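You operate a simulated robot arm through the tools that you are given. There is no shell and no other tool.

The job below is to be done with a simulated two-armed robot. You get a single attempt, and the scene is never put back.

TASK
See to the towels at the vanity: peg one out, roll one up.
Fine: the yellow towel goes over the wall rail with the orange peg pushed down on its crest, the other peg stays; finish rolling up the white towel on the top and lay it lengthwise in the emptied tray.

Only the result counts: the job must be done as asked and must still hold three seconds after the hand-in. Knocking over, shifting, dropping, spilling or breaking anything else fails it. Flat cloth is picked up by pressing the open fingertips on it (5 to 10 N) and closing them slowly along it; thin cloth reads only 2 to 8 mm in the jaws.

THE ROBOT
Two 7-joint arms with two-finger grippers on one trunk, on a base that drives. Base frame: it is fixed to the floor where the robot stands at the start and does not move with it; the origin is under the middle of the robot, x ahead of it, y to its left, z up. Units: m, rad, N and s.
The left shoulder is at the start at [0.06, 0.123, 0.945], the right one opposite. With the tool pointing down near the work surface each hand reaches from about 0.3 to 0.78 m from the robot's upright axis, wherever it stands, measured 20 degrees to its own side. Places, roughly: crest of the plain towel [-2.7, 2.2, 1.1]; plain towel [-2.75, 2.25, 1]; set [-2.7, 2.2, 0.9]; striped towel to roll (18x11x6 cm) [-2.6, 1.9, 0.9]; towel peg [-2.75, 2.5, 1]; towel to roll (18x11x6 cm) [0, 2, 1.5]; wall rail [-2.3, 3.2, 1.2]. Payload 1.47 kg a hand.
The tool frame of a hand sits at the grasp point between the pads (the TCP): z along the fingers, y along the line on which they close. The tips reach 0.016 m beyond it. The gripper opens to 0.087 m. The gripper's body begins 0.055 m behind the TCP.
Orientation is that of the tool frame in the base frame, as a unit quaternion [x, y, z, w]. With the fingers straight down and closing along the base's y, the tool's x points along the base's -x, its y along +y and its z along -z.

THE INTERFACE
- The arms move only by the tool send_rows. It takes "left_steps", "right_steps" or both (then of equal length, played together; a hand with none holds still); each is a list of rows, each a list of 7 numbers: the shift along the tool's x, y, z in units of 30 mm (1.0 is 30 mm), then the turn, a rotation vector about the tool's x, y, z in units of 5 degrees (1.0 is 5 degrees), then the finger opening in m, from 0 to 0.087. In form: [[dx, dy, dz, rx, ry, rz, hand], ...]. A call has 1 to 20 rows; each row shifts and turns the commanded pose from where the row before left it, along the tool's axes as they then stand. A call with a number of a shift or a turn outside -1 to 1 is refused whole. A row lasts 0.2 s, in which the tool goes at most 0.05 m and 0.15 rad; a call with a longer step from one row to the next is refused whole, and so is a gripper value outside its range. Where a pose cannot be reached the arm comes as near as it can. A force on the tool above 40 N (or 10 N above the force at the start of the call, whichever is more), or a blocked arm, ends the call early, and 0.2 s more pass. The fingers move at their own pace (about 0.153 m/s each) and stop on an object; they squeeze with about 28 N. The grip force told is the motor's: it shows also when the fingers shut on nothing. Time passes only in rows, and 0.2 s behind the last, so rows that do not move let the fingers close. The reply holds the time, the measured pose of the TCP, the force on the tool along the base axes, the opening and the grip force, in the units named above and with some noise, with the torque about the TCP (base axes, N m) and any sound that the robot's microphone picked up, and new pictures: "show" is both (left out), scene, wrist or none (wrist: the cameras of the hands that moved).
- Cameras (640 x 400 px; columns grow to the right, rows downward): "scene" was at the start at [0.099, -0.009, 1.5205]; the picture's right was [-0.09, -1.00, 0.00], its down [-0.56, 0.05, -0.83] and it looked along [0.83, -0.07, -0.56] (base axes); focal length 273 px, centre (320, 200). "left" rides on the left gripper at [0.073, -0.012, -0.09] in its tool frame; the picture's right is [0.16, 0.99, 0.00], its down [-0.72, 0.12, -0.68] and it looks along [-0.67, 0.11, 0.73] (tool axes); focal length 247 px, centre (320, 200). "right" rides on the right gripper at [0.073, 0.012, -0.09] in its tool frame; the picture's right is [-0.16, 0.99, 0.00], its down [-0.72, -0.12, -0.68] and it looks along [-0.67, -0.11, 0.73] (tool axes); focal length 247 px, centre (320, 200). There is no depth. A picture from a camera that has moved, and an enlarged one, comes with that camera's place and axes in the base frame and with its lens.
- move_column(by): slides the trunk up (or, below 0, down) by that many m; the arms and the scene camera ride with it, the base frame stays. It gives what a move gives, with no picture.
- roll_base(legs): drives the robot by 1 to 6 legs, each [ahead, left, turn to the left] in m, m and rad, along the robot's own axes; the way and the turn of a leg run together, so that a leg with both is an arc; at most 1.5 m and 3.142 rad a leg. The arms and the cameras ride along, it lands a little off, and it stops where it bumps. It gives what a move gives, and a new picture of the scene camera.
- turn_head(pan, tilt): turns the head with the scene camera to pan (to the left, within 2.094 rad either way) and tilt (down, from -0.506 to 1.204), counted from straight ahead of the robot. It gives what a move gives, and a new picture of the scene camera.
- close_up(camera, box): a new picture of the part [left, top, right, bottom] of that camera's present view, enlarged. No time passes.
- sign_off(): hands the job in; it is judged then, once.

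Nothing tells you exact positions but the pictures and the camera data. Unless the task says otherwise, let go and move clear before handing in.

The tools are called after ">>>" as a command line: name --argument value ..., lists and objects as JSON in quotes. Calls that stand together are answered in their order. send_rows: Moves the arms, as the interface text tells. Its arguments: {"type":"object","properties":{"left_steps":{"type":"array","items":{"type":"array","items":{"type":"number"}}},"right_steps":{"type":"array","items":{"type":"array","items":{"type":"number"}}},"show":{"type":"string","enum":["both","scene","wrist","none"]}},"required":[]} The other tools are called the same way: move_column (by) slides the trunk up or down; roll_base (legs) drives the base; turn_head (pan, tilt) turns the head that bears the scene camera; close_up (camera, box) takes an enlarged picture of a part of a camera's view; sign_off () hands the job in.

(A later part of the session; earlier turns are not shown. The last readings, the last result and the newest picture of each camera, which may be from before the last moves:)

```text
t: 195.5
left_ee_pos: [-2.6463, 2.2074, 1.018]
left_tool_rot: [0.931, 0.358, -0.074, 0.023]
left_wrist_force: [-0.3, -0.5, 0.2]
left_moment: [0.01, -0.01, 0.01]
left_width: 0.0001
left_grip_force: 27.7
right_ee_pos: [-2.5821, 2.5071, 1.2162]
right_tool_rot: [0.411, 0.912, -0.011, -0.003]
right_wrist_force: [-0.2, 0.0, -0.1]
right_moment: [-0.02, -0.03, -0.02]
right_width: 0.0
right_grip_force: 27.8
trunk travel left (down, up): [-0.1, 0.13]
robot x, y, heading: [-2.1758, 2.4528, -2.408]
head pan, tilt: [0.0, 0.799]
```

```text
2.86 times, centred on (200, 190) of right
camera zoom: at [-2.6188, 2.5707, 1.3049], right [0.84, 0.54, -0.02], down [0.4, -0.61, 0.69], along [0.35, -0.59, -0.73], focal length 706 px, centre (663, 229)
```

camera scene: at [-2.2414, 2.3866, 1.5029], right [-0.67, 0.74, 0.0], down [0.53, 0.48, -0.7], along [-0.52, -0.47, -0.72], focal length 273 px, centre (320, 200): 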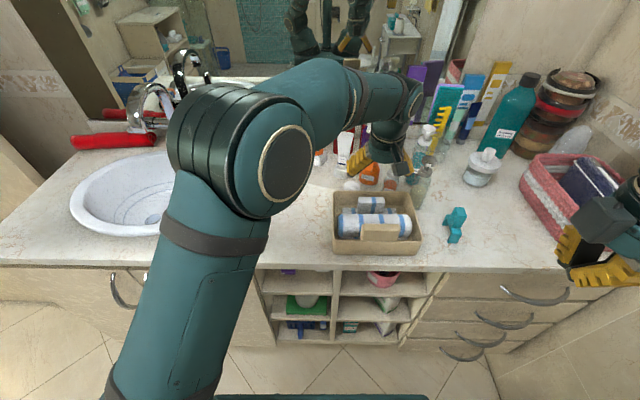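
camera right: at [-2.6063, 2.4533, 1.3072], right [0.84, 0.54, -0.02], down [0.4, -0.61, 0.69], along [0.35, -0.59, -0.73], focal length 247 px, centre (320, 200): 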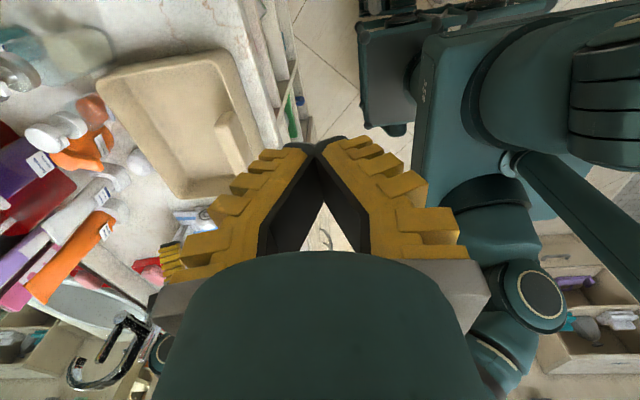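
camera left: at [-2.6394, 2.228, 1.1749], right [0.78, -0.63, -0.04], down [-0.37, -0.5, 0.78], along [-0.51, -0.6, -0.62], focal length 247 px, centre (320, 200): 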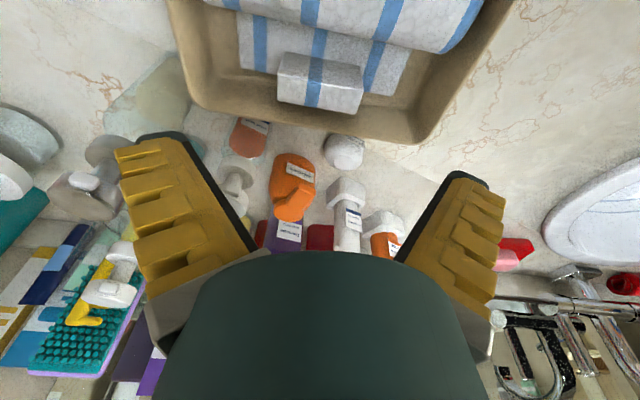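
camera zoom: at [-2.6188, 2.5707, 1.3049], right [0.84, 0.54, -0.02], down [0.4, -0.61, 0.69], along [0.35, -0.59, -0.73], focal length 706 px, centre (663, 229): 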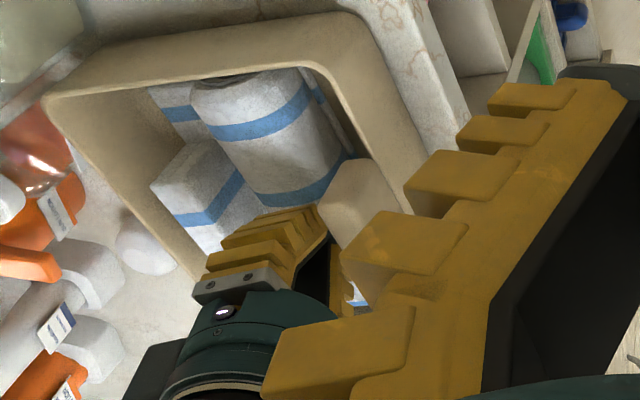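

>>> send_rows --left_steps '[[0.02, 0, 0.1, 0, 0, 0, 0.0], [0.02, 0, 0.1, 0, 0, 0, 0.0], [0.01, 0, 0.05, 0, 0, 0, 0.0]]' --show "none"

>>> close_up --camera "scene" --box '[330, 180, 430, 260]'

```text
t: 196.3
left_ee_pos: [-2.6451, 2.2077, 1.0104]
left_tool_rot: [0.93, 0.359, -0.075, 0.022]
left_wrist_force: [0.1, -0.4, 0.7]
left_moment: [0.01, 0.03, 0.01]
left_width: 0.0
left_grip_force: 27.9
right_ee_pos: [-2.58, 2.5071, 1.215]
right_tool_rot: [0.411, 0.912, -0.011, -0.003]
right_wrist_force: [-0.3, -1.1, -0.3]
right_moment: [-0.03, -0.01, 0.0]
right_width: 0.0002
right_grip_force: 28.0
trunk travel left (down, up): [-0.1, 0.13]
robot x, y, heading: [-2.1753, 2.445, -2.406]
head pan, tilt: [0.0, 0.799]
```

```text
5.00 times, centred on (380, 220) of scene
camera zoom: at [-2.2419, 2.3864, 1.5028], right [-0.67, 0.74, 0.0], down [0.53, 0.48, -0.7], along [-0.52, -0.47, -0.72], focal length 1366 px, centre (20, 100)
```

zoom: 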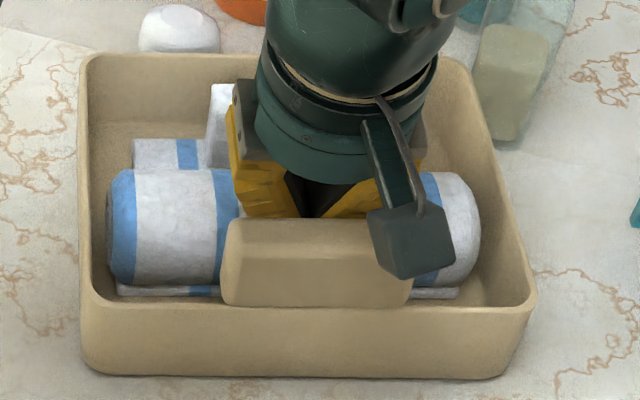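

>>> send_rows --left_steps '[[0, 0, 0.08, 0, 0, 0, 0.0], [0, 0, 0.08, 0, 0, 0, 0.0], [0, 0, 0, 0, 0, 0, 0.0]]' --show "none"

```text
t: 197.1
left_ee_pos: [-2.645, 2.2073, 1.0061]
left_tool_rot: [0.93, 0.359, -0.075, 0.023]
left_wrist_force: [-0.3, 0.0, -0.4]
left_moment: [-0.02, 0.02, -0.01]
left_width: 0.0
left_grip_force: 28.4
right_ee_pos: [-2.5809, 2.5071, 1.2157]
right_tool_rot: [0.41, 0.912, -0.011, -0.003]
right_wrist_force: [0.8, -0.6, -0.2]
right_moment: [0.0, -0.03, 0.02]
right_width: 0.0
right_grip_force: 27.8
trunk travel left (down, up): [-0.1, 0.13]
robot x, y, heading: [-2.1766, 2.4501, -2.412]
head pan, tilt: [0.0, 0.799]
```

>>> send_rows --left_steps '[[0, 0, 0.1, 0, 0, 0, 0.0], [0, 0, 0.08, 0, 0, 0, 0.0], [-0.1, 0, 0, 0, 0, 0, 0.0], [-0.1, 0, 0, 0, 0, 0, 0.0]]' --show "none"

>>> close_up --camera "scene" --box '[330, 180, 430, 260]'

>>> close_up --camera "right" --box '[120, 120, 280, 260]'

```text
t: 198.1
left_ee_pos: [-2.6531, 2.2033, 1.0014]
left_tool_rot: [0.93, 0.36, -0.076, 0.022]
left_wrist_force: [0.3, -0.5, -0.9]
left_moment: [0.02, -0.02, 0.0]
left_width: 0.0002
left_grip_force: 28.5
right_ee_pos: [-2.5816, 2.5084, 1.2153]
right_tool_rot: [0.411, 0.912, -0.011, -0.002]
right_wrist_force: [-0.1, 0.1, -0.1]
right_moment: [0.02, 0.01, -0.02]
right_width: 0.0001
right_grip_force: 28.4
trunk travel left (down, up): [-0.1, 0.13]
robot x, y, heading: [-2.1717, 2.4506, -2.416]
head pan, tilt: [0.0, 0.799]
```

```text
5.00 times, centred on (380, 220) of scene
camera zoom: at [-2.2418, 2.3863, 1.5028], right [-0.67, 0.74, 0.0], down [0.53, 0.48, -0.7], along [-0.52, -0.47, -0.72], focal length 1366 px, centre (20, 100)
```

zoom: 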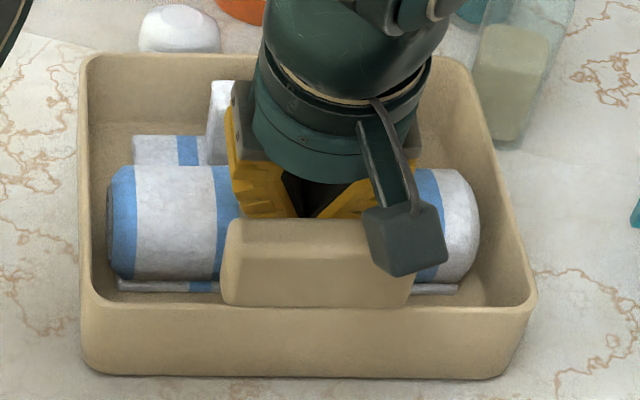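

```text
2.86 times, centred on (200, 190) of right
camera zoom: at [-2.6187, 2.5706, 1.3049], right [0.84, 0.54, -0.02], down [0.4, -0.61, 0.69], along [0.35, -0.59, -0.73], focal length 706 px, centre (663, 229)
```

zoom: 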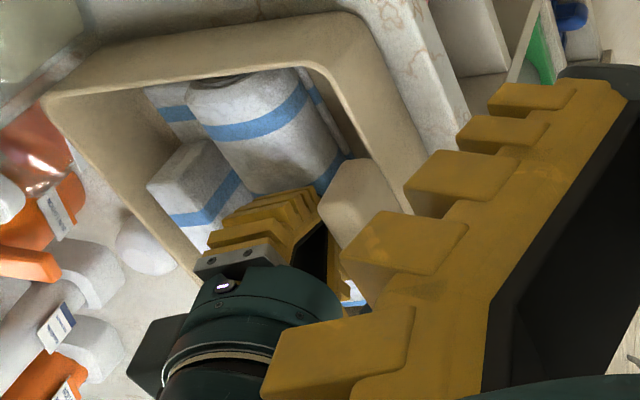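

The push slides the bundle back slightly. I keep pushing gently; once the far end meets the back wall the roll should wind onto the tab.

>>> send_rows --left_steps '[[-0.25, 0, 0, 0, 0, 0, 0.0], [-0.25, 0, 0, 0, 0, 0, 0.0], [-0.25, 0, 0, 0, 0, 0, 0.0]]' --show "none"

>>> close_up --camera "scene" --box '[330, 180, 430, 260]'

>>> close_up --camera "right" --box '[120, 120, 280, 260]'

```text
t: 198.9
left_ee_pos: [-2.6685, 2.1886, 1.0025]
left_tool_rot: [0.93, 0.358, -0.074, 0.023]
left_wrist_force: [0.1, 0.5, 0.6]
left_moment: [-0.04, 0.02, 0.02]
left_width: 0.0001
left_grip_force: 27.7
right_ee_pos: [-2.5809, 2.5063, 1.2165]
right_tool_rot: [0.411, 0.912, -0.011, -0.003]
right_wrist_force: [0.2, -0.7, 0.0]
right_moment: [0.01, 0.01, 0.01]
right_width: 0.0
right_grip_force: 28.1
trunk travel left (down, up): [-0.1, 0.13]
robot x, y, heading: [-2.1734, 2.4479, -2.415]
head pan, tilt: [0.0, 0.799]
```

```text
5.00 times, centred on (380, 220) of scene
camera zoom: at [-2.2418, 2.3864, 1.5028], right [-0.67, 0.74, 0.0], down [0.53, 0.48, -0.7], along [-0.52, -0.47, -0.72], focal length 1366 px, centre (20, 100)
```

zoom: 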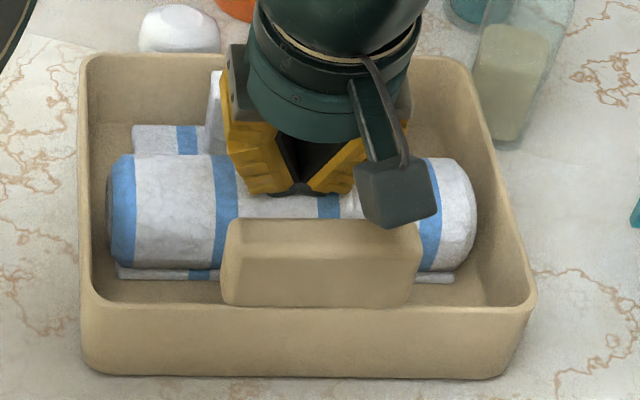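

```text
2.86 times, centred on (200, 190) of right
camera zoom: at [-2.6187, 2.5706, 1.3049], right [0.84, 0.54, -0.02], down [0.4, -0.61, 0.69], along [0.35, -0.59, -0.73], focal length 706 px, centre (663, 229)
```

zoom: 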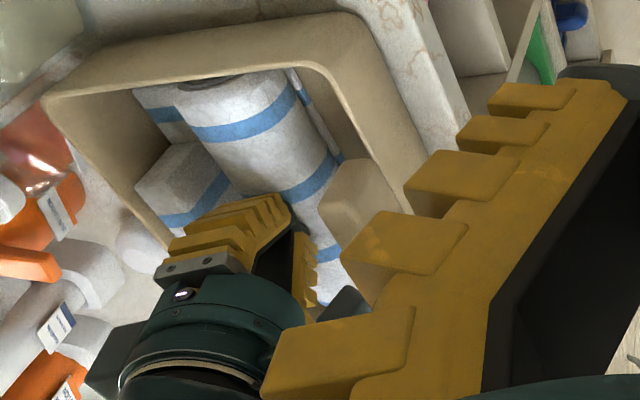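

>>> send_rows --left_steps '[[-0.25, 0, 0, 0, 0, 0, 0.0], [-0.25, 0, 0, 0, 0, 0, 0.0], [-0.25, 0, 0, 0, 0, 0, 0.0]]' --show "none"

>>> close_up --camera "scene" --box '[330, 180, 430, 260]'

>>> close_up --camera "right" --box '[120, 120, 280, 260]'

```text
t: 199.7
left_ee_pos: [-2.6842, 2.1728, 1.0056]
left_tool_rot: [0.93, 0.359, -0.074, 0.022]
left_wrist_force: [-0.5, 0.1, 0.1]
left_moment: [-0.02, 0.01, -0.02]
left_width: 0.0002
left_grip_force: 27.7
right_ee_pos: [-2.5809, 2.5075, 1.2162]
right_tool_rot: [0.411, 0.912, -0.011, -0.003]
right_wrist_force: [0.6, -0.1, 0.4]
right_moment: [0.01, 0.01, -0.02]
right_width: 0.0
right_grip_force: 28.0
trunk travel left (down, up): [-0.1, 0.13]
robot x, y, heading: [-2.172, 2.4496, -2.413]
head pan, tilt: [0.0, 0.799]
```

```text
5.00 times, centred on (380, 220) of scene
camera zoom: at [-2.2419, 2.3862, 1.5028], right [-0.67, 0.74, 0.0], down [0.53, 0.48, -0.7], along [-0.52, -0.47, -0.72], focal length 1366 px, centre (20, 100)
```

zoom: 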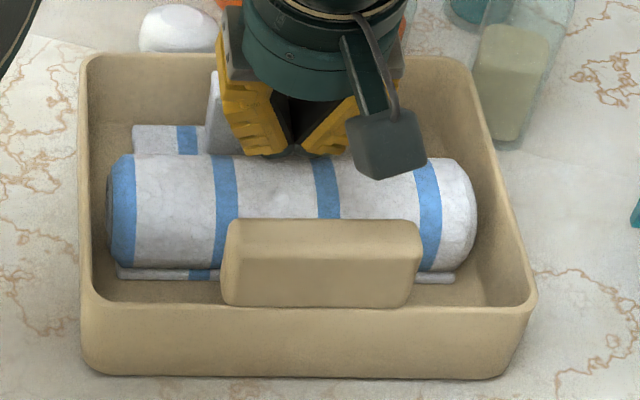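

```text
2.86 times, centred on (200, 190) of right
camera zoom: at [-2.6188, 2.5705, 1.3049], right [0.84, 0.54, -0.02], down [0.4, -0.61, 0.69], along [0.35, -0.59, -0.73], focal length 706 px, centre (663, 229)
```

zoom: 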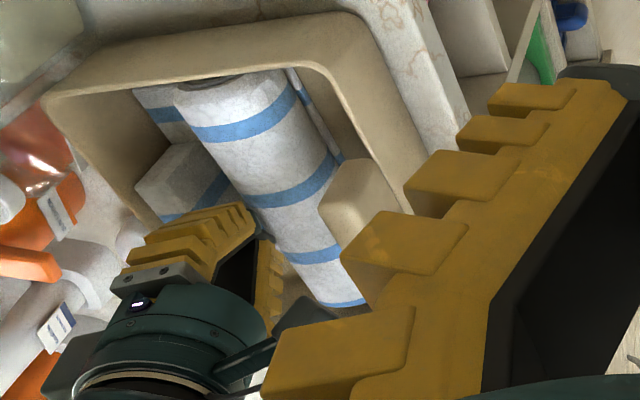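

The finger slipped over the roll after moving it a bit. I lift the hand to see the present state.

>>> send_rows --left_steps '[[0, 0, -0.8, 0, 0, 0, 0.0], [0, 0, -0.9, 0, 0, 0, 0.0], [0, 0.9, -0.9, 0, 0, 0, 0.0], [0, 0.9, -0.5, 0, 0, 0, 0.0], [0, 0.9, 0, 0, 0, 0, 0.0], [0, 0.9, 0, 0, 0, 0, 0.0]]' --show "none"

>>> close_up --camera "scene" --box '[330, 180, 430, 260]'

>>> close_up --camera "right" --box '[120, 120, 280, 260]'

```text
t: 201.1
left_ee_pos: [-2.5987, 2.1007, 1.1006]
left_tool_rot: [0.931, 0.358, -0.075, 0.022]
left_wrist_force: [0.1, -0.2, 0.5]
left_moment: [0.02, 0.0, -0.04]
left_width: 0.0
left_grip_force: 27.9
right_ee_pos: [-2.5809, 2.5071, 1.2154]
right_tool_rot: [0.41, 0.912, -0.011, -0.003]
right_wrist_force: [0.2, 0.2, 0.9]
right_moment: [0.01, -0.02, 0.0]
right_width: 0.0001
right_grip_force: 27.8
trunk travel left (down, up): [-0.1, 0.13]
robot x, y, heading: [-2.1714, 2.4486, -2.415]
head pan, tilt: [0.0, 0.799]
```

```text
5.00 times, centred on (380, 220) of scene
camera zoom: at [-2.2413, 2.386, 1.5028], right [-0.67, 0.74, 0.0], down [0.53, 0.48, -0.7], along [-0.52, -0.47, -0.72], focal length 1366 px, centre (20, 100)
```

zoom: 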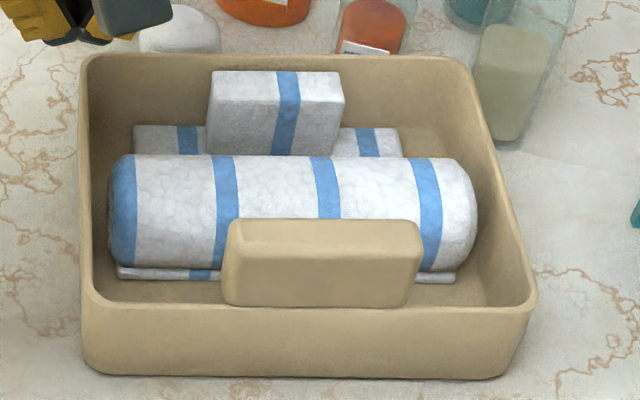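

```text
2.86 times, centred on (200, 190) of right
camera zoom: at [-2.6183, 2.5703, 1.3051], right [0.84, 0.54, -0.02], down [0.4, -0.61, 0.69], along [0.35, -0.59, -0.73], focal length 706 px, centre (663, 229)
```

zoom: 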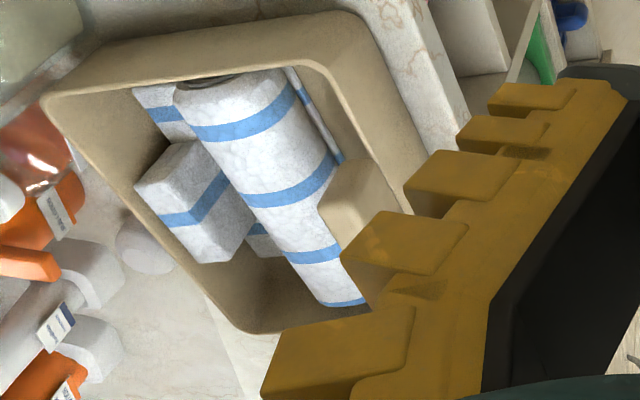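

The roll is again at its wound-up limit (same spot on the base as when it was tilted), lying lengthwise in the tray. I move the hands back and check the rail and pegs.

>>> send_rows --left_steps '[[0.8, 0.3, -0.3, 0, 0, 0, 0.04], [0.8, 0.3, -0.3, 0, 0, 0, 0.06], [0.8, 0.3, -0.3, 0, 0, 0, 0.06], [0.8, 0.3, -0.3, 0, 0, 0, 0.06]]' --right_steps '[[0, 0.8, -0.3, 0, 0, 0, 0.0], [0, 0.8, 0, 0, 0, 0, 0.0], [0, 0, 0, 0, 0, 0, 0.0], [0, 0, 0, 0, 0, 0, 0.0]]' --show "scene"

>>> close_up --camera "scene" --box '[320, 160, 480, 260]'

>>> turn_head --pan -1.6 --tilt 0.4

```text
t: 202.1
left_ee_pos: [-2.5008, 2.1445, 1.1168]
left_tool_rot: [0.93, 0.358, -0.075, 0.022]
left_wrist_force: [0.4, 0.7, 0.6]
left_moment: [0.01, 0.04, 0.02]
left_width: 0.0643
left_grip_force: 3.1
right_ee_pos: [-2.5449, 2.5388, 1.2245]
right_tool_rot: [0.41, 0.912, -0.012, -0.004]
right_wrist_force: [-0.1, 0.3, 0.8]
right_moment: [0.0, -0.02, -0.02]
right_width: 0.0
right_grip_force: 27.8
trunk travel left (down, up): [-0.1, 0.13]
robot x, y, heading: [-2.1745, 2.4452, -2.41]
head pan, tilt: [0.0, 0.799]
camera scene: at [-2.241, 2.3867, 1.5029], right [-0.67, 0.74, 0.0], down [0.53, 0.48, -0.7], along [-0.52, -0.47, -0.72], focal length 273 px, centre (320, 200)
```

scene: 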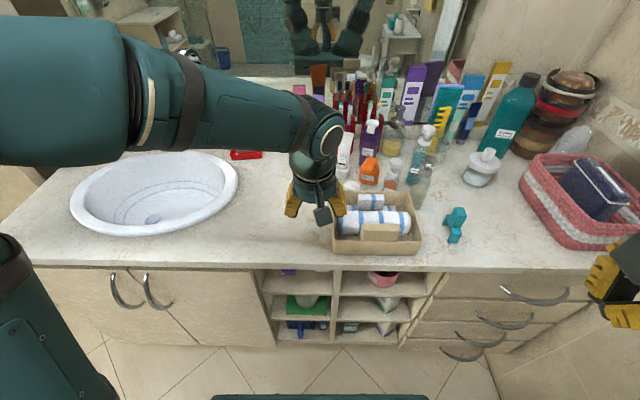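

```text
4.00 times, centred on (400, 210) of scene
camera zoom: at [-2.241, 2.3867, 1.5029], right [-0.67, 0.74, 0.0], down [0.53, 0.48, -0.7], along [-0.52, -0.47, -0.72], focal length 1092 px, centre (0, 160)
```

zoom: 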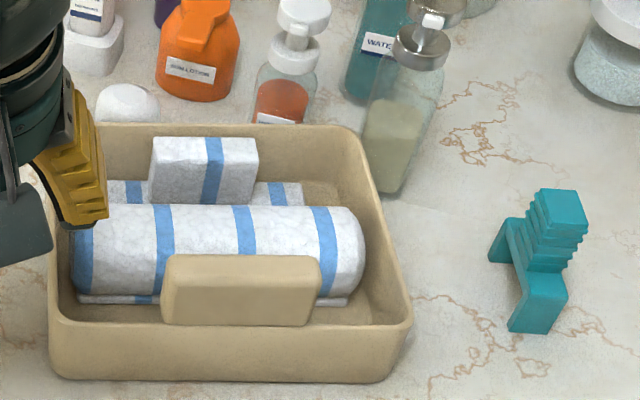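

```text
t: 203.8
left_ee_pos: [-2.504, 2.1432, 1.1182]
left_tool_rot: [0.93, 0.359, -0.073, 0.023]
left_wrist_force: [0.2, -0.6, -0.2]
left_moment: [0.03, 0.0, 0.03]
left_width: 0.0647
left_grip_force: 3.4
right_ee_pos: [-2.5461, 2.5396, 1.2238]
right_tool_rot: [0.411, 0.912, -0.011, -0.004]
right_wrist_force: [-0.6, -0.3, -0.1]
right_moment: [0.01, -0.02, 0.02]
right_width: 0.0
right_grip_force: 27.9
trunk travel left (down, up): [-0.1, 0.13]
robot x, y, heading: [-2.1733, 2.4445, -2.413]
head pan, tilt: [-1.6, 0.4]
camera scene: at [-2.2416, 2.511, 1.5379], right [0.76, 0.65, 0.0], down [0.25, -0.3, -0.92], along [-0.59, 0.7, -0.39], focal length 273 px, centre (320, 200)
```

scene: 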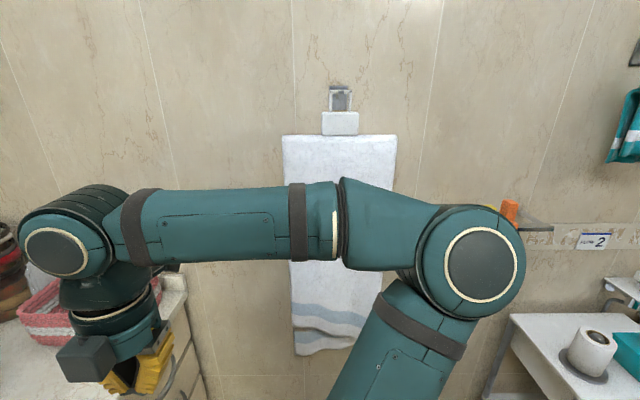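

The orange peg is visible on the rail behind my elbow. I back off to view it clearly.

>>> roll_base --legs '[[-0.3, 0, 0], [0, 0.3, 0]]'

>>> turn_head --pan -1.9 --tilt 0.3

>>> close_up --camera "scene" --box '[240, 100, 440, 250]'

```text
t: 208.6
left_ee_pos: [-2.0837, 2.1244, 1.1158]
left_tool_rot: [0.932, 0.355, -0.074, 0.022]
left_wrist_force: [0.4, 0.5, -0.1]
left_moment: [0.02, -0.01, 0.02]
left_width: 0.0646
left_grip_force: 3.5
right_ee_pos: [-2.124, 2.521, 1.2248]
right_tool_rot: [0.414, 0.91, -0.011, -0.002]
right_wrist_force: [-0.1, 0.2, 0.8]
right_moment: [-0.01, -0.02, 0.01]
right_width: 0.0
right_grip_force: 28.0
trunk travel left (down, up): [-0.1, 0.13]
robot x, y, heading: [-1.7528, 2.4259, -2.414]
head pan, tilt: [-1.6, 0.4]
camera scene: at [-1.8199, 2.4905, 1.538], right [0.77, 0.64, 0.0], down [0.25, -0.3, -0.92], along [-0.59, 0.71, -0.39], focal length 273 px, centre (320, 200)
```

scene: 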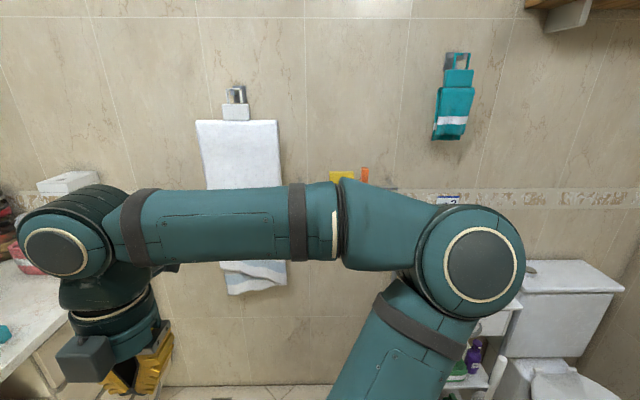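

```text
t: 209.4
left_ee_pos: [-2.0835, 2.125, 1.118]
left_tool_rot: [0.932, 0.355, -0.075, 0.022]
left_wrist_force: [-0.2, -0.1, 0.6]
left_moment: [-0.02, -0.03, 0.01]
left_width: 0.0646
left_grip_force: 3.3
right_ee_pos: [-2.1253, 2.521, 1.2243]
right_tool_rot: [0.414, 0.91, -0.011, -0.002]
right_wrist_force: [-0.4, 0.1, -0.2]
right_moment: [0.01, 0.01, 0.01]
right_width: 0.0
right_grip_force: 28.0
trunk travel left (down, up): [-0.1, 0.13]
robot x, y, heading: [-1.753, 2.4288, -2.423]
head pan, tilt: [-1.901, 0.3]
camera scene: at [-1.7967, 2.5057, 1.5472], right [0.92, 0.38, 0.0], down [0.11, -0.27, -0.96], along [-0.37, 0.88, -0.3], focal length 273 px, centre (320, 200)
```

scene: 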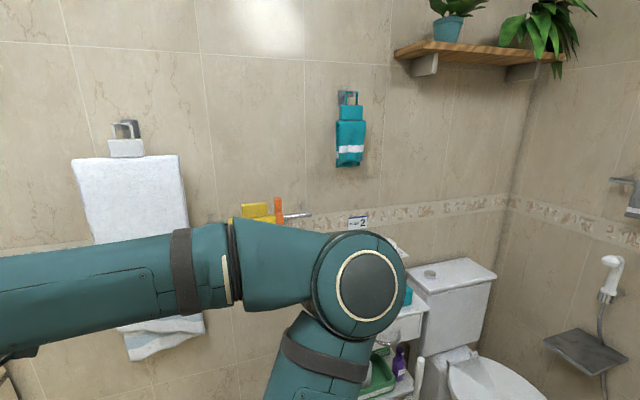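

```text
2.67 times, centred on (340, 175) of scene
camera zoom: at [-1.7967, 2.5057, 1.5472], right [0.92, 0.38, 0.0], down [0.11, -0.27, -0.96], along [-0.37, 0.88, -0.3], focal length 728 px, centre (267, 267)
```

zoom: 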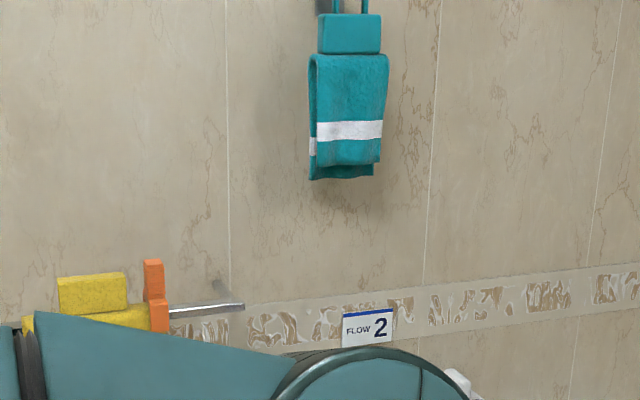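

Peg and towel look right from here. I turn to face the rail for a clear final check.

>>> roll_base --legs '[[0, 0, -1.4]]'

>>> turn_head --pan -0.15 --tilt 0.35

>>> close_up --camera "scene" --box '[240, 130, 440, 255]'

```text
t: 213.2
left_ee_pos: [-2.1101, 2.6985, 1.1169]
left_tool_rot: [0.942, -0.325, -0.071, -0.031]
left_wrist_force: [-0.2, 0.1, -0.2]
left_moment: [-0.01, 0.0, 0.01]
left_width: 0.0646
left_grip_force: 3.5
right_ee_pos: [-1.7264, 2.808, 1.2256]
right_tool_rot: [0.902, 0.432, -0.006, -0.01]
right_wrist_force: [0.9, 0.1, 0.0]
right_moment: [0.01, 0.0, 0.0]
right_width: 0.0
right_grip_force: 28.0
trunk travel left (down, up): [-0.1, 0.13]
robot x, y, heading: [-1.7523, 2.428, 2.47]
head pan, tilt: [-1.901, 0.3]
camera scene: at [-1.6826, 2.4829, 1.5472], right [0.54, -0.84, 0.0], down [-0.25, -0.16, -0.96], along [0.8, 0.52, -0.3], focal length 273 px, centre (320, 200)
```

scene: 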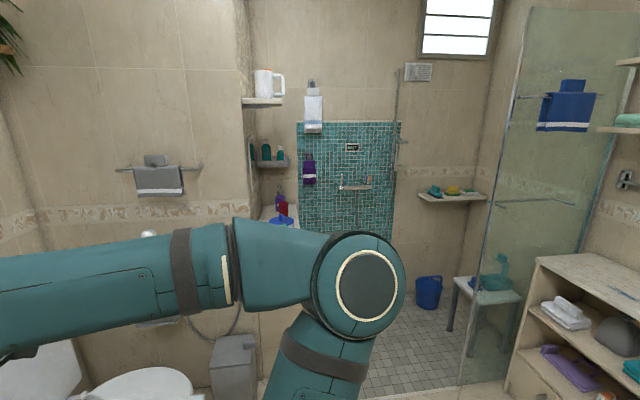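

```text
t: 215.0
left_ee_pos: [-2.1092, 2.6983, 1.1173]
left_tool_rot: [0.943, -0.325, -0.072, -0.031]
left_wrist_force: [-0.6, -0.8, 0.4]
left_moment: [0.0, 0.0, -0.01]
left_width: 0.0646
left_grip_force: 3.3
right_ee_pos: [-1.7263, 2.8087, 1.2246]
right_tool_rot: [0.902, 0.432, -0.007, -0.009]
right_wrist_force: [0.6, -0.1, 1.1]
right_moment: [-0.02, 0.01, -0.02]
right_width: 0.0
right_grip_force: 28.2
trunk travel left (down, up): [-0.1, 0.13]
robot x, y, heading: [-1.7536, 2.4267, 2.47]
head pan, tilt: [-0.15, 0.351]
camera scene: at [-1.8247, 2.5004, 1.5425], right [0.73, 0.68, 0.0], down [0.23, -0.25, -0.94], along [-0.64, 0.69, -0.34], focal length 273 px, centre (320, 200)
```

scene: 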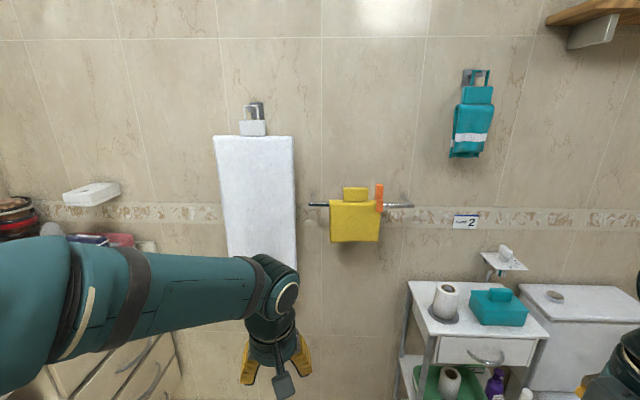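

```text
3.20 times, centred on (340, 192) of scene
camera zoom: at [-1.8247, 2.5004, 1.5425], right [0.73, 0.68, 0.0], down [0.23, -0.25, -0.94], along [-0.64, 0.69, -0.34], focal length 874 px, centre (256, 224)
```

zoom: 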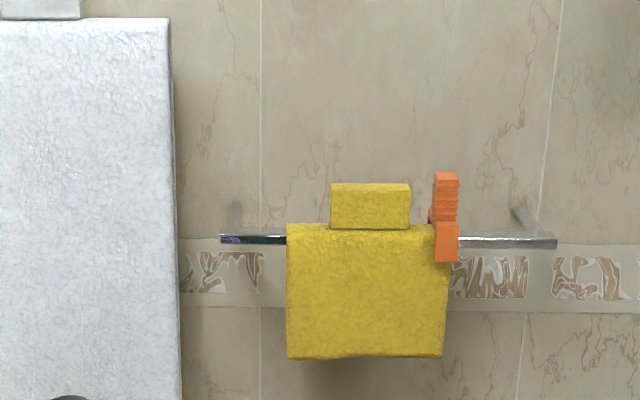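

The towel hangs well, but the peg half overhangs the towel's right end. I'll fix this by using one finger as a stop at the peg's right side while the other hand nudges the towel ~12 mm right by its tab. First I get in position with hands raised.

>>> move_column --by 0.1

>>> send_rows --left_steps '[[0.6, 0.7, -0.7, 0, 0.6, 0, 0.0], [0.6, 0.7, -0.7, 0, 0.6, 0, 0.0], [0.6, 0.7, -0.7, 0, 0.58, 0, 0.0], [0.3, 0.7, -0.7, 0, 0, 0, 0.0], [0.3, 0.7, -0.7, 0, 0, 0, 0.0]]' --right_steps '[[0, 0, -0.7, 0, 0, 0, 0.0], [0, 0, -0.7, 0, 0, 0, 0.0], [0, 0, 0, 0, 0, 0, 0.0], [0, 0, 0, 0, 0, 0, 0.0], [0, 0, 0, 0, 0, 0, 0.0]]' --show "none"

>>> roll_base --legs '[[0, 0, -0.17], [0.43, -0.08, 0]]'

>>> turn_head --pan 0 --tilt 0.55

```text
t: 216.3
left_ee_pos: [-2.1096, 2.6983, 1.2176]
left_tool_rot: [0.942, -0.325, -0.072, -0.031]
left_wrist_force: [-0.3, 0.4, -0.4]
left_moment: [0.01, -0.01, 0.0]
left_width: 0.0647
left_grip_force: 3.1
right_ee_pos: [-1.7267, 2.8088, 1.3249]
right_tool_rot: [0.902, 0.432, -0.006, -0.01]
right_wrist_force: [0.1, -0.4, -0.8]
right_moment: [0.0, -0.01, 0.0]
right_width: 0.0
right_grip_force: 27.9
trunk travel left (down, up): [-0.2, 0.03]
robot x, y, heading: [-1.7524, 2.4307, 2.474]
head pan, tilt: [-0.15, 0.351]
```

```text
t: 217.5
left_ee_pos: [-2.1135, 2.5652, 1.3153]
left_tool_rot: [0.945, -0.327, 0.001, -0.005]
left_wrist_force: [-0.4, -0.5, -0.4]
left_moment: [0.04, 0.0, -0.01]
left_width: 0.0001
left_grip_force: 28.0
right_ee_pos: [-1.725, 2.8083, 1.3674]
right_tool_rot: [0.902, 0.432, -0.007, -0.01]
right_wrist_force: [0.7, 0.4, -0.7]
right_moment: [0.04, -0.01, 0.01]
right_width: 0.0002
right_grip_force: 28.5
trunk travel left (down, up): [-0.2, 0.03]
robot x, y, heading: [-1.7542, 2.4279, 2.474]
head pan, tilt: [-0.15, 0.351]
```

```text
t: 220.9
left_ee_pos: [-2.3118, 2.997, 1.3149]
left_tool_rot: [0.914, -0.406, 0.002, -0.005]
left_wrist_force: [0.2, 0.3, 0.3]
left_moment: [0.01, -0.01, -0.02]
left_width: 0.0
left_grip_force: 28.6
right_ee_pos: [-1.8886, 3.1676, 1.3669]
right_tool_rot: [0.935, 0.354, -0.006, -0.01]
right_wrist_force: [-0.7, 0.7, -0.6]
right_moment: [-0.03, 0.01, -0.01]
right_width: 0.0
right_grip_force: 28.1
trunk travel left (down, up): [-0.2, 0.03]
robot x, y, heading: [-1.9788, 2.7982, 2.299]
head pan, tilt: [-0.15, 0.351]
camera scene: at [-2.0384, 2.8835, 1.6424], right [0.84, 0.55, 0.0], down [0.19, -0.29, -0.94], along [-0.52, 0.78, -0.34], focal length 273 px, centre (320, 200)
```

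scene: 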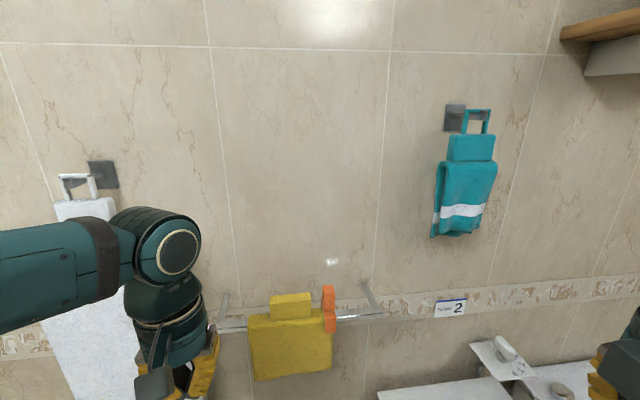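

```text
t: 221.6
left_ee_pos: [-2.3108, 2.9968, 1.315]
left_tool_rot: [0.914, -0.406, 0.001, -0.006]
left_wrist_force: [-0.2, 0.1, 0.2]
left_moment: [0.01, -0.02, -0.01]
left_width: 0.0003
left_grip_force: 27.6
right_ee_pos: [-1.8886, 3.1688, 1.368]
right_tool_rot: [0.935, 0.354, -0.006, -0.011]
right_wrist_force: [-0.2, 0.4, -0.1]
right_moment: [-0.01, 0.0, -0.02]
right_width: 0.0001
right_grip_force: 28.0
trunk travel left (down, up): [-0.2, 0.03]
robot x, y, heading: [-1.9842, 2.7991, 2.303]
head pan, tilt: [0.0, 0.55]
camera scene: at [-2.0468, 2.8718, 1.6243], right [0.74, 0.67, 0.0], down [0.35, -0.39, -0.85], along [-0.57, 0.64, -0.52], focal length 273 px, centre (320, 200)
```

scene: 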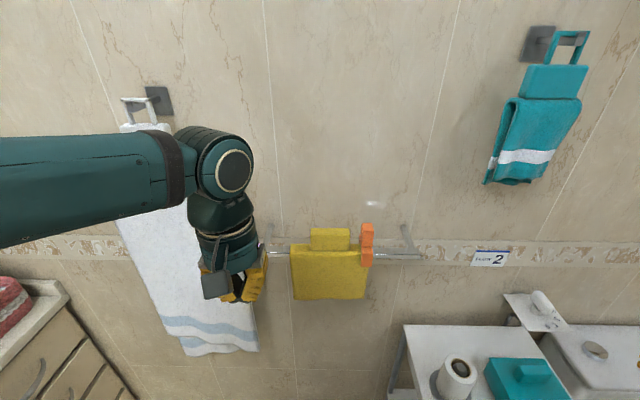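

I bring the left finger to the left of the tab and the right finger to the right of the peg, still above them.

>>> send_rows --left_steps '[[0, -0.88, 0, 0, 0, 0, 0.0], [0, -0.88, 0, 0, 0, 0, 0.0], [-0.9, 0, 0, 0, 0, 0, 0.0], [-0.9, 0, 0, 0, 0, 0, 0.0], [-0.9, 0, 0, 0, 0, 0, 0.0], [-0.9, 0, 0, 0, 0, 0, 0.0], [-0.9, 0, 0, 0, 0, 0, 0.0], [-0.9, 0, 0, 0, 0, 0, 0.0], [-0.9, 0, 0, 0, 0, 0, 0.0], [0, 0, 0, 0, 0, 0, 0.0], [0, 0, 0, 0, 0, 0, 0.0], [0, 0, 0, 0, 0, 0, 0.0], [0, 0, 0, 0, 0, 0, 0.0], [0, 0, 0, 0, 0, 0, 0.0], [0, 0, 0, 0, 0, 0, 0.0], [0, 0, 0, 0, 0, 0, 0.0]]' --right_steps '[[-0.9, -0.3, 0, 0, 0, 0, 0.0], [-0.9, -0.3, 0, 0, 0, 0, 0.0], [-0.9, -0.3, 0, 0, 0, 0, 0.0], [-0.9, -0.6, 0, 0, 0, 0, 0.0], [-0.9, -0.9, 0, 0, 0, 0, 0.0], [-0.9, -0.9, 0, 0, 0, 0, 0.0], [0, -0.95, 0, 0, 0, 0, 0.0], [0, -0.95, 0, 0, 0, 0, 0.0], [0, -0.95, 0, 0, 0, 0, 0.0], [0, -0.95, 0, 0, 0, 0, 0.0], [0, -0.95, 0, 0, 0, 0, 0.0], [0, -0.95, 0, 0, 0, 0, 0.0], [0, -0.95, 0, 0, 0, 0, 0.0], [0, -0.95, 0, 0, 0, 0, 0.0], [0, -0.6, 0, 0, 0, 0, 0.0], [0, 0, 0, 0, 0, 0, 0.0]]' --show "both"

>>> close_up --camera "scene" --box '[260, 150, 440, 290]'

```text
t: 225.0
left_ee_pos: [-2.3982, 3.1716, 1.3134]
left_tool_rot: [0.914, -0.406, 0.002, -0.006]
left_wrist_force: [0.3, -0.3, 0.4]
left_moment: [0.04, 0.02, 0.01]
left_width: 0.0001
left_grip_force: 27.8
right_ee_pos: [-2.2393, 3.3215, 1.3756]
right_tool_rot: [0.935, 0.354, -0.004, -0.01]
right_wrist_force: [-0.1, -0.3, -0.3]
right_moment: [0.0, 0.01, -0.01]
right_width: 0.0
right_grip_force: 28.3
trunk travel left (down, up): [-0.2, 0.03]
robot x, y, heading: [-1.9816, 2.7989, 2.303]
head pan, tilt: [0.0, 0.55]
camera scene: at [-2.0466, 2.8718, 1.6243], right [0.74, 0.67, 0.0], down [0.35, -0.39, -0.85], along [-0.57, 0.63, -0.52], focal length 273 px, centre (320, 200)
camera right: at [-2.1745, 3.3578, 1.4637], right [0.54, -0.84, -0.02], down [-0.61, -0.4, 0.69], along [-0.59, -0.35, -0.73], focal length 247 px, centre (320, 200)
camera left: at [-2.3429, 3.1245, 1.4031], right [-0.63, -0.78, -0.01], down [-0.58, 0.45, 0.68], along [-0.52, 0.43, -0.73], focal length 247 px, centre (320, 200)
```

scene: 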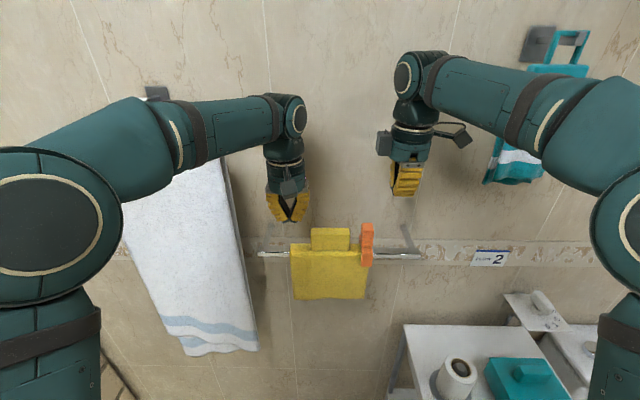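
right: 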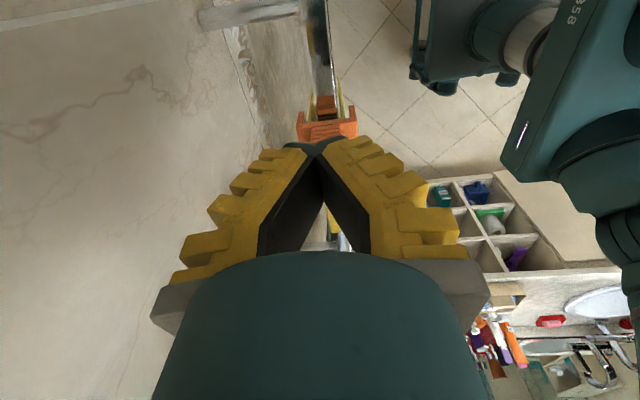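
left: 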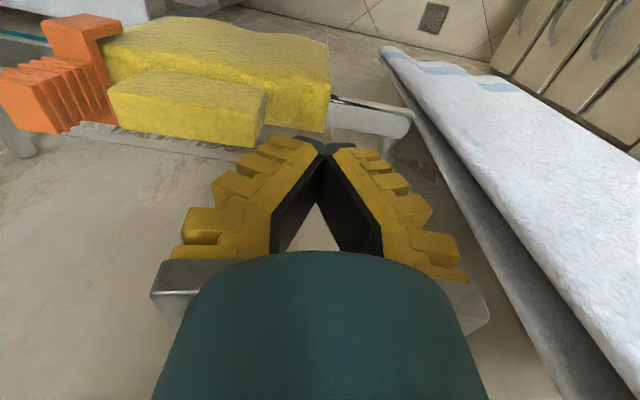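

```text
2.86 times, centred on (350, 220) of scene
camera zoom: at [-2.0466, 2.8718, 1.6243], right [0.74, 0.67, 0.0], down [0.35, -0.39, -0.85], along [-0.57, 0.63, -0.52], focal length 780 px, centre (234, 143)
```

zoom: 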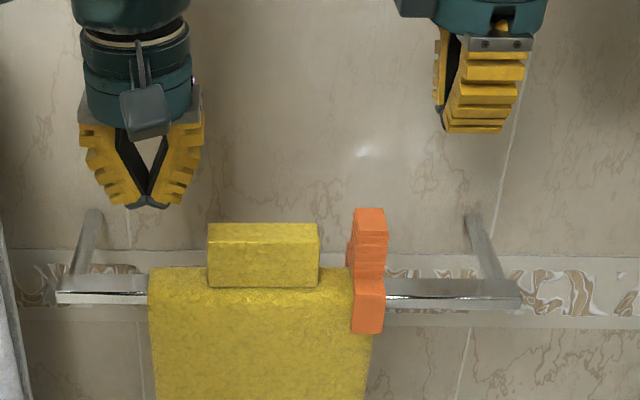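

Good views: the peg straddles the crest properly. I lower both fingers beside the peg and the tab.

>>> send_rows --left_steps '[[0, 0, 0.5, 0, 0, 0, 0.0], [0, 0, 0.5, 0, 0, 0, 0.0], [0, 0, 0.5, 0, 0, 0, 0.0], [0, 0, 0.2, 0, 0, 0, 0.0], [0, 0, 0, 0, 0, 0, 0.0]]' --right_steps '[[0, 0, 0.9, 0, 0, 0, 0.0], [0, 0, 0.9, 0, 0, 0, 0.0], [0, 0, 0.9, 0, 0, 0, 0.0], [0, 0, 0.9, 0, 0, 0, 0.0], [0, 0, 0.8, 0, 0, 0, 0.0]]' --show "wrist"

>>> close_up --camera "scene" --box '[260, 150, 440, 290]'

```text
t: 226.2
left_ee_pos: [-2.398, 3.1742, 1.2619]
left_tool_rot: [0.914, -0.406, 0.003, -0.005]
left_wrist_force: [1.5, 0.2, 0.5]
left_moment: [0.01, 0.02, 0.02]
left_width: 0.0001
left_grip_force: 28.0
right_ee_pos: [-2.2422, 3.3231, 1.2413]
right_tool_rot: [0.935, 0.353, -0.005, -0.01]
right_wrist_force: [0.1, -0.8, 0.3]
right_moment: [-0.03, 0.0, 0.03]
right_width: 0.0
right_grip_force: 28.2
trunk travel left (down, up): [-0.2, 0.03]
robot x, y, heading: [-1.9823, 2.8016, 2.301]
head pan, tilt: [0.0, 0.55]
camera right: at [-2.1772, 3.36, 1.3313], right [0.54, -0.84, -0.02], down [-0.61, -0.4, 0.69], along [-0.59, -0.35, -0.73], focal length 247 px, centre (320, 200)
camera left: at [-2.3421, 3.1258, 1.3511], right [-0.63, -0.78, -0.01], down [-0.58, 0.45, 0.68], along [-0.52, 0.43, -0.73], focal length 247 px, centre (320, 200)
```

right: 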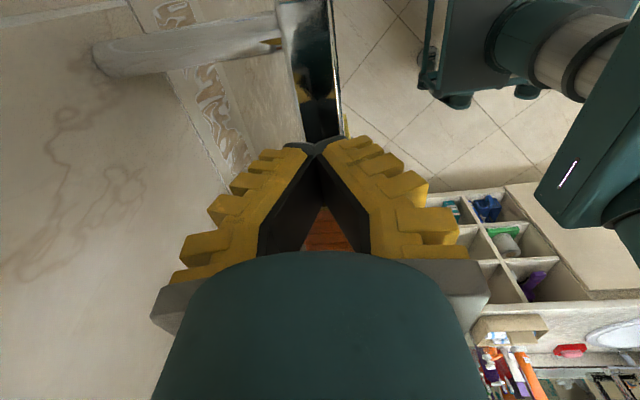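
left: 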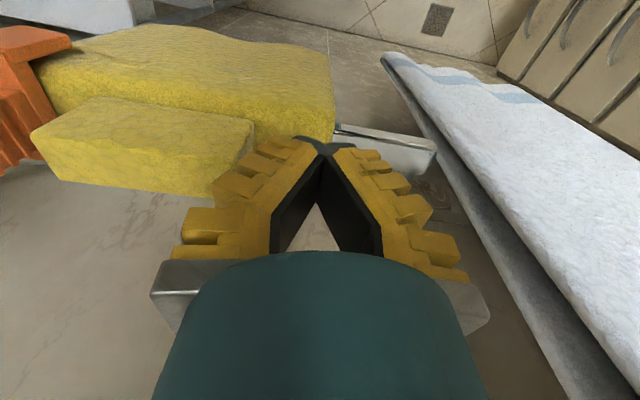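

```text
2.86 times, centred on (350, 220) of scene
camera zoom: at [-2.0473, 2.8725, 1.6242], right [0.74, 0.67, 0.0], down [0.35, -0.39, -0.85], along [-0.57, 0.63, -0.52], focal length 780 px, centre (234, 143)
```

zoom: 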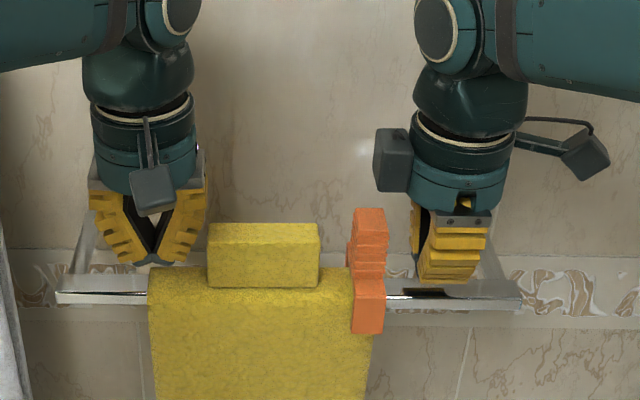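

>>> send_rows --right_steps '[[-0.3, 0, 0, 0, 0, 0, 0.0], [-0.2, 0, 0, 0, 0, 0, 0.0], [-0.1, 0, 0, 0, 0, 0, 0.0]]' --show "none"

>>> close_up --camera "scene" --box '[260, 150, 440, 290]'

```text
t: 227.0
left_ee_pos: [-2.398, 3.1724, 1.2637]
left_tool_rot: [0.914, -0.406, 0.002, -0.005]
left_wrist_force: [0.4, -0.6, 0.5]
left_moment: [0.01, -0.03, 0.03]
left_width: 0.0002
left_grip_force: 28.0
right_ee_pos: [-2.2549, 3.3096, 1.2438]
right_tool_rot: [0.935, 0.354, -0.006, -0.011]
right_wrist_force: [0.0, 0.0, 0.0]
right_moment: [0.01, 0.01, 0.01]
right_width: 0.0001
right_grip_force: 28.1
trunk travel left (down, up): [-0.2, 0.03]
robot x, y, heading: [-1.9808, 2.8, 2.301]
head pan, tilt: [0.0, 0.55]
```

```text
2.86 times, centred on (350, 220) of scene
camera zoom: at [-2.0471, 2.872, 1.6242], right [0.74, 0.67, 0.0], down [0.35, -0.39, -0.85], along [-0.57, 0.63, -0.52], focal length 780 px, centre (234, 143)
```

zoom: 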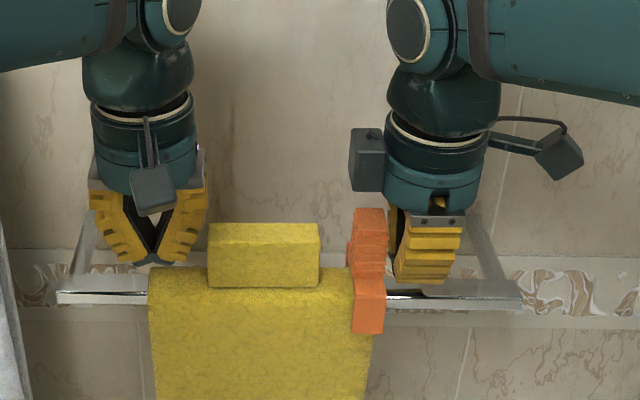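

The right finger is just beside the peg as a stop. Now the left finger nudges the tab rightwards.

>>> send_rows --left_steps '[[0, -0.1, 0, 0, 0, 0, 0.0], [0, -0.1, 0, 0, 0, 0, 0.0], [0, -0.1, 0, 0, 0, 0, 0.0], [0, -0.1, 0, 0, 0, 0, 0.0], [0, 0, 0, 0, 0, 0, 0.0]]' --show "none"

>>> close_up --camera "scene" --box '[260, 150, 440, 290]'

```text
t: 228.2
left_ee_pos: [-2.3892, 3.1818, 1.2644]
left_tool_rot: [0.914, -0.406, 0.002, -0.005]
left_wrist_force: [0.4, -0.5, 0.5]
left_moment: [0.02, 0.0, -0.02]
left_width: 0.0002
left_grip_force: 28.2
right_ee_pos: [-2.2561, 3.3103, 1.2441]
right_tool_rot: [0.935, 0.354, -0.006, -0.01]
right_wrist_force: [0.4, -0.2, 0.2]
right_moment: [0.0, 0.01, -0.02]
right_width: 0.0
right_grip_force: 28.3
trunk travel left (down, up): [-0.2, 0.03]
robot x, y, heading: [-1.9824, 2.7951, 2.305]
head pan, tilt: [0.0, 0.55]
```

```text
2.86 times, centred on (350, 220) of scene
camera zoom: at [-2.047, 2.872, 1.6242], right [0.74, 0.67, 0.0], down [0.35, -0.39, -0.85], along [-0.57, 0.63, -0.52], focal length 780 px, centre (234, 143)
```

zoom: 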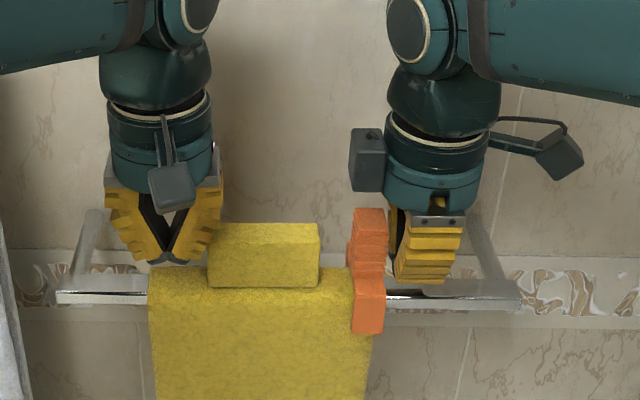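

>>> send_rows --left_steps '[[0, -0.1, 0, 0, 0, 0, 0.0], [0, -0.1, 0, 0, 0, 0, 0.0], [0, -0.1, 0, 0, 0, 0, 0.0], [0, -0.1, 0, 0, 0, 0, 0.0], [0, 0, 0, 0, 0, 0, 0.0]]' --show "none"

>>> close_up --camera "scene" --box '[260, 150, 440, 290]'

```text
t: 229.4
left_ee_pos: [-2.381, 3.1879, 1.2638]
left_tool_rot: [0.914, -0.406, 0.001, -0.006]
left_wrist_force: [-0.9, -1.8, 1.8]
left_moment: [0.04, -0.03, -0.01]
left_width: 0.0
left_grip_force: 27.7
right_ee_pos: [-2.2539, 3.3096, 1.244]
right_tool_rot: [0.935, 0.353, -0.006, -0.011]
right_wrist_force: [-0.7, 0.1, 0.3]
right_moment: [-0.01, 0.02, 0.0]
right_width: 0.0061
right_grip_force: 28.1
trunk travel left (down, up): [-0.2, 0.03]
robot x, y, heading: [-1.9822, 2.7964, 2.3]
head pan, tilt: [0.0, 0.55]
```

```text
2.86 times, centred on (350, 220) of scene
camera zoom: at [-2.0471, 2.8716, 1.6242], right [0.74, 0.67, 0.0], down [0.35, -0.39, -0.85], along [-0.57, 0.63, -0.52], focal length 780 px, centre (234, 143)
```

zoom: 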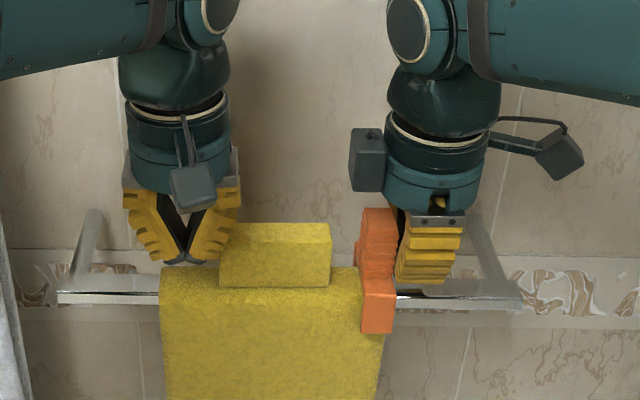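

The peg has reached the stop. I push the towel a further ~12 mm.

>>> send_rows --left_steps '[[0, -0.1, 0, 0, 0, 0, 0.0], [0, -0.1, 0, 0, 0, 0, 0.0], [0, 0, 0, 0, 0, 0, 0.0]]' --show "none"

>>> close_up --camera "scene" --box '[260, 150, 440, 290]'

```text
t: 230.2
left_ee_pos: [-2.3756, 3.1939, 1.2662]
left_tool_rot: [0.914, -0.406, 0.001, -0.006]
left_wrist_force: [-1.0, -1.1, 2.8]
left_moment: [0.02, 0.0, 0.0]
left_width: 0.0
left_grip_force: 28.4
right_ee_pos: [-2.2545, 3.3102, 1.243]
right_tool_rot: [0.935, 0.354, -0.006, -0.009]
right_wrist_force: [-0.2, -0.5, -0.6]
right_moment: [0.04, -0.02, -0.01]
right_width: 0.0062
right_grip_force: 27.9
trunk travel left (down, up): [-0.2, 0.03]
robot x, y, heading: [-1.9787, 2.7998, 2.296]
head pan, tilt: [0.0, 0.55]
```

```text
2.86 times, centred on (350, 220) of scene
camera zoom: at [-2.047, 2.8718, 1.6242], right [0.74, 0.67, 0.0], down [0.35, -0.39, -0.85], along [-0.57, 0.63, -0.52], focal length 780 px, centre (234, 143)
```

zoom: 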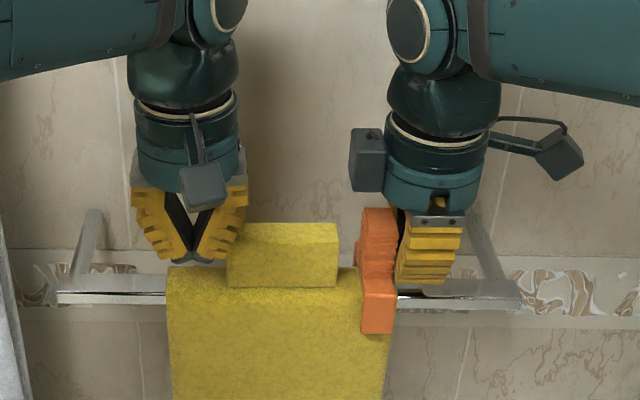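

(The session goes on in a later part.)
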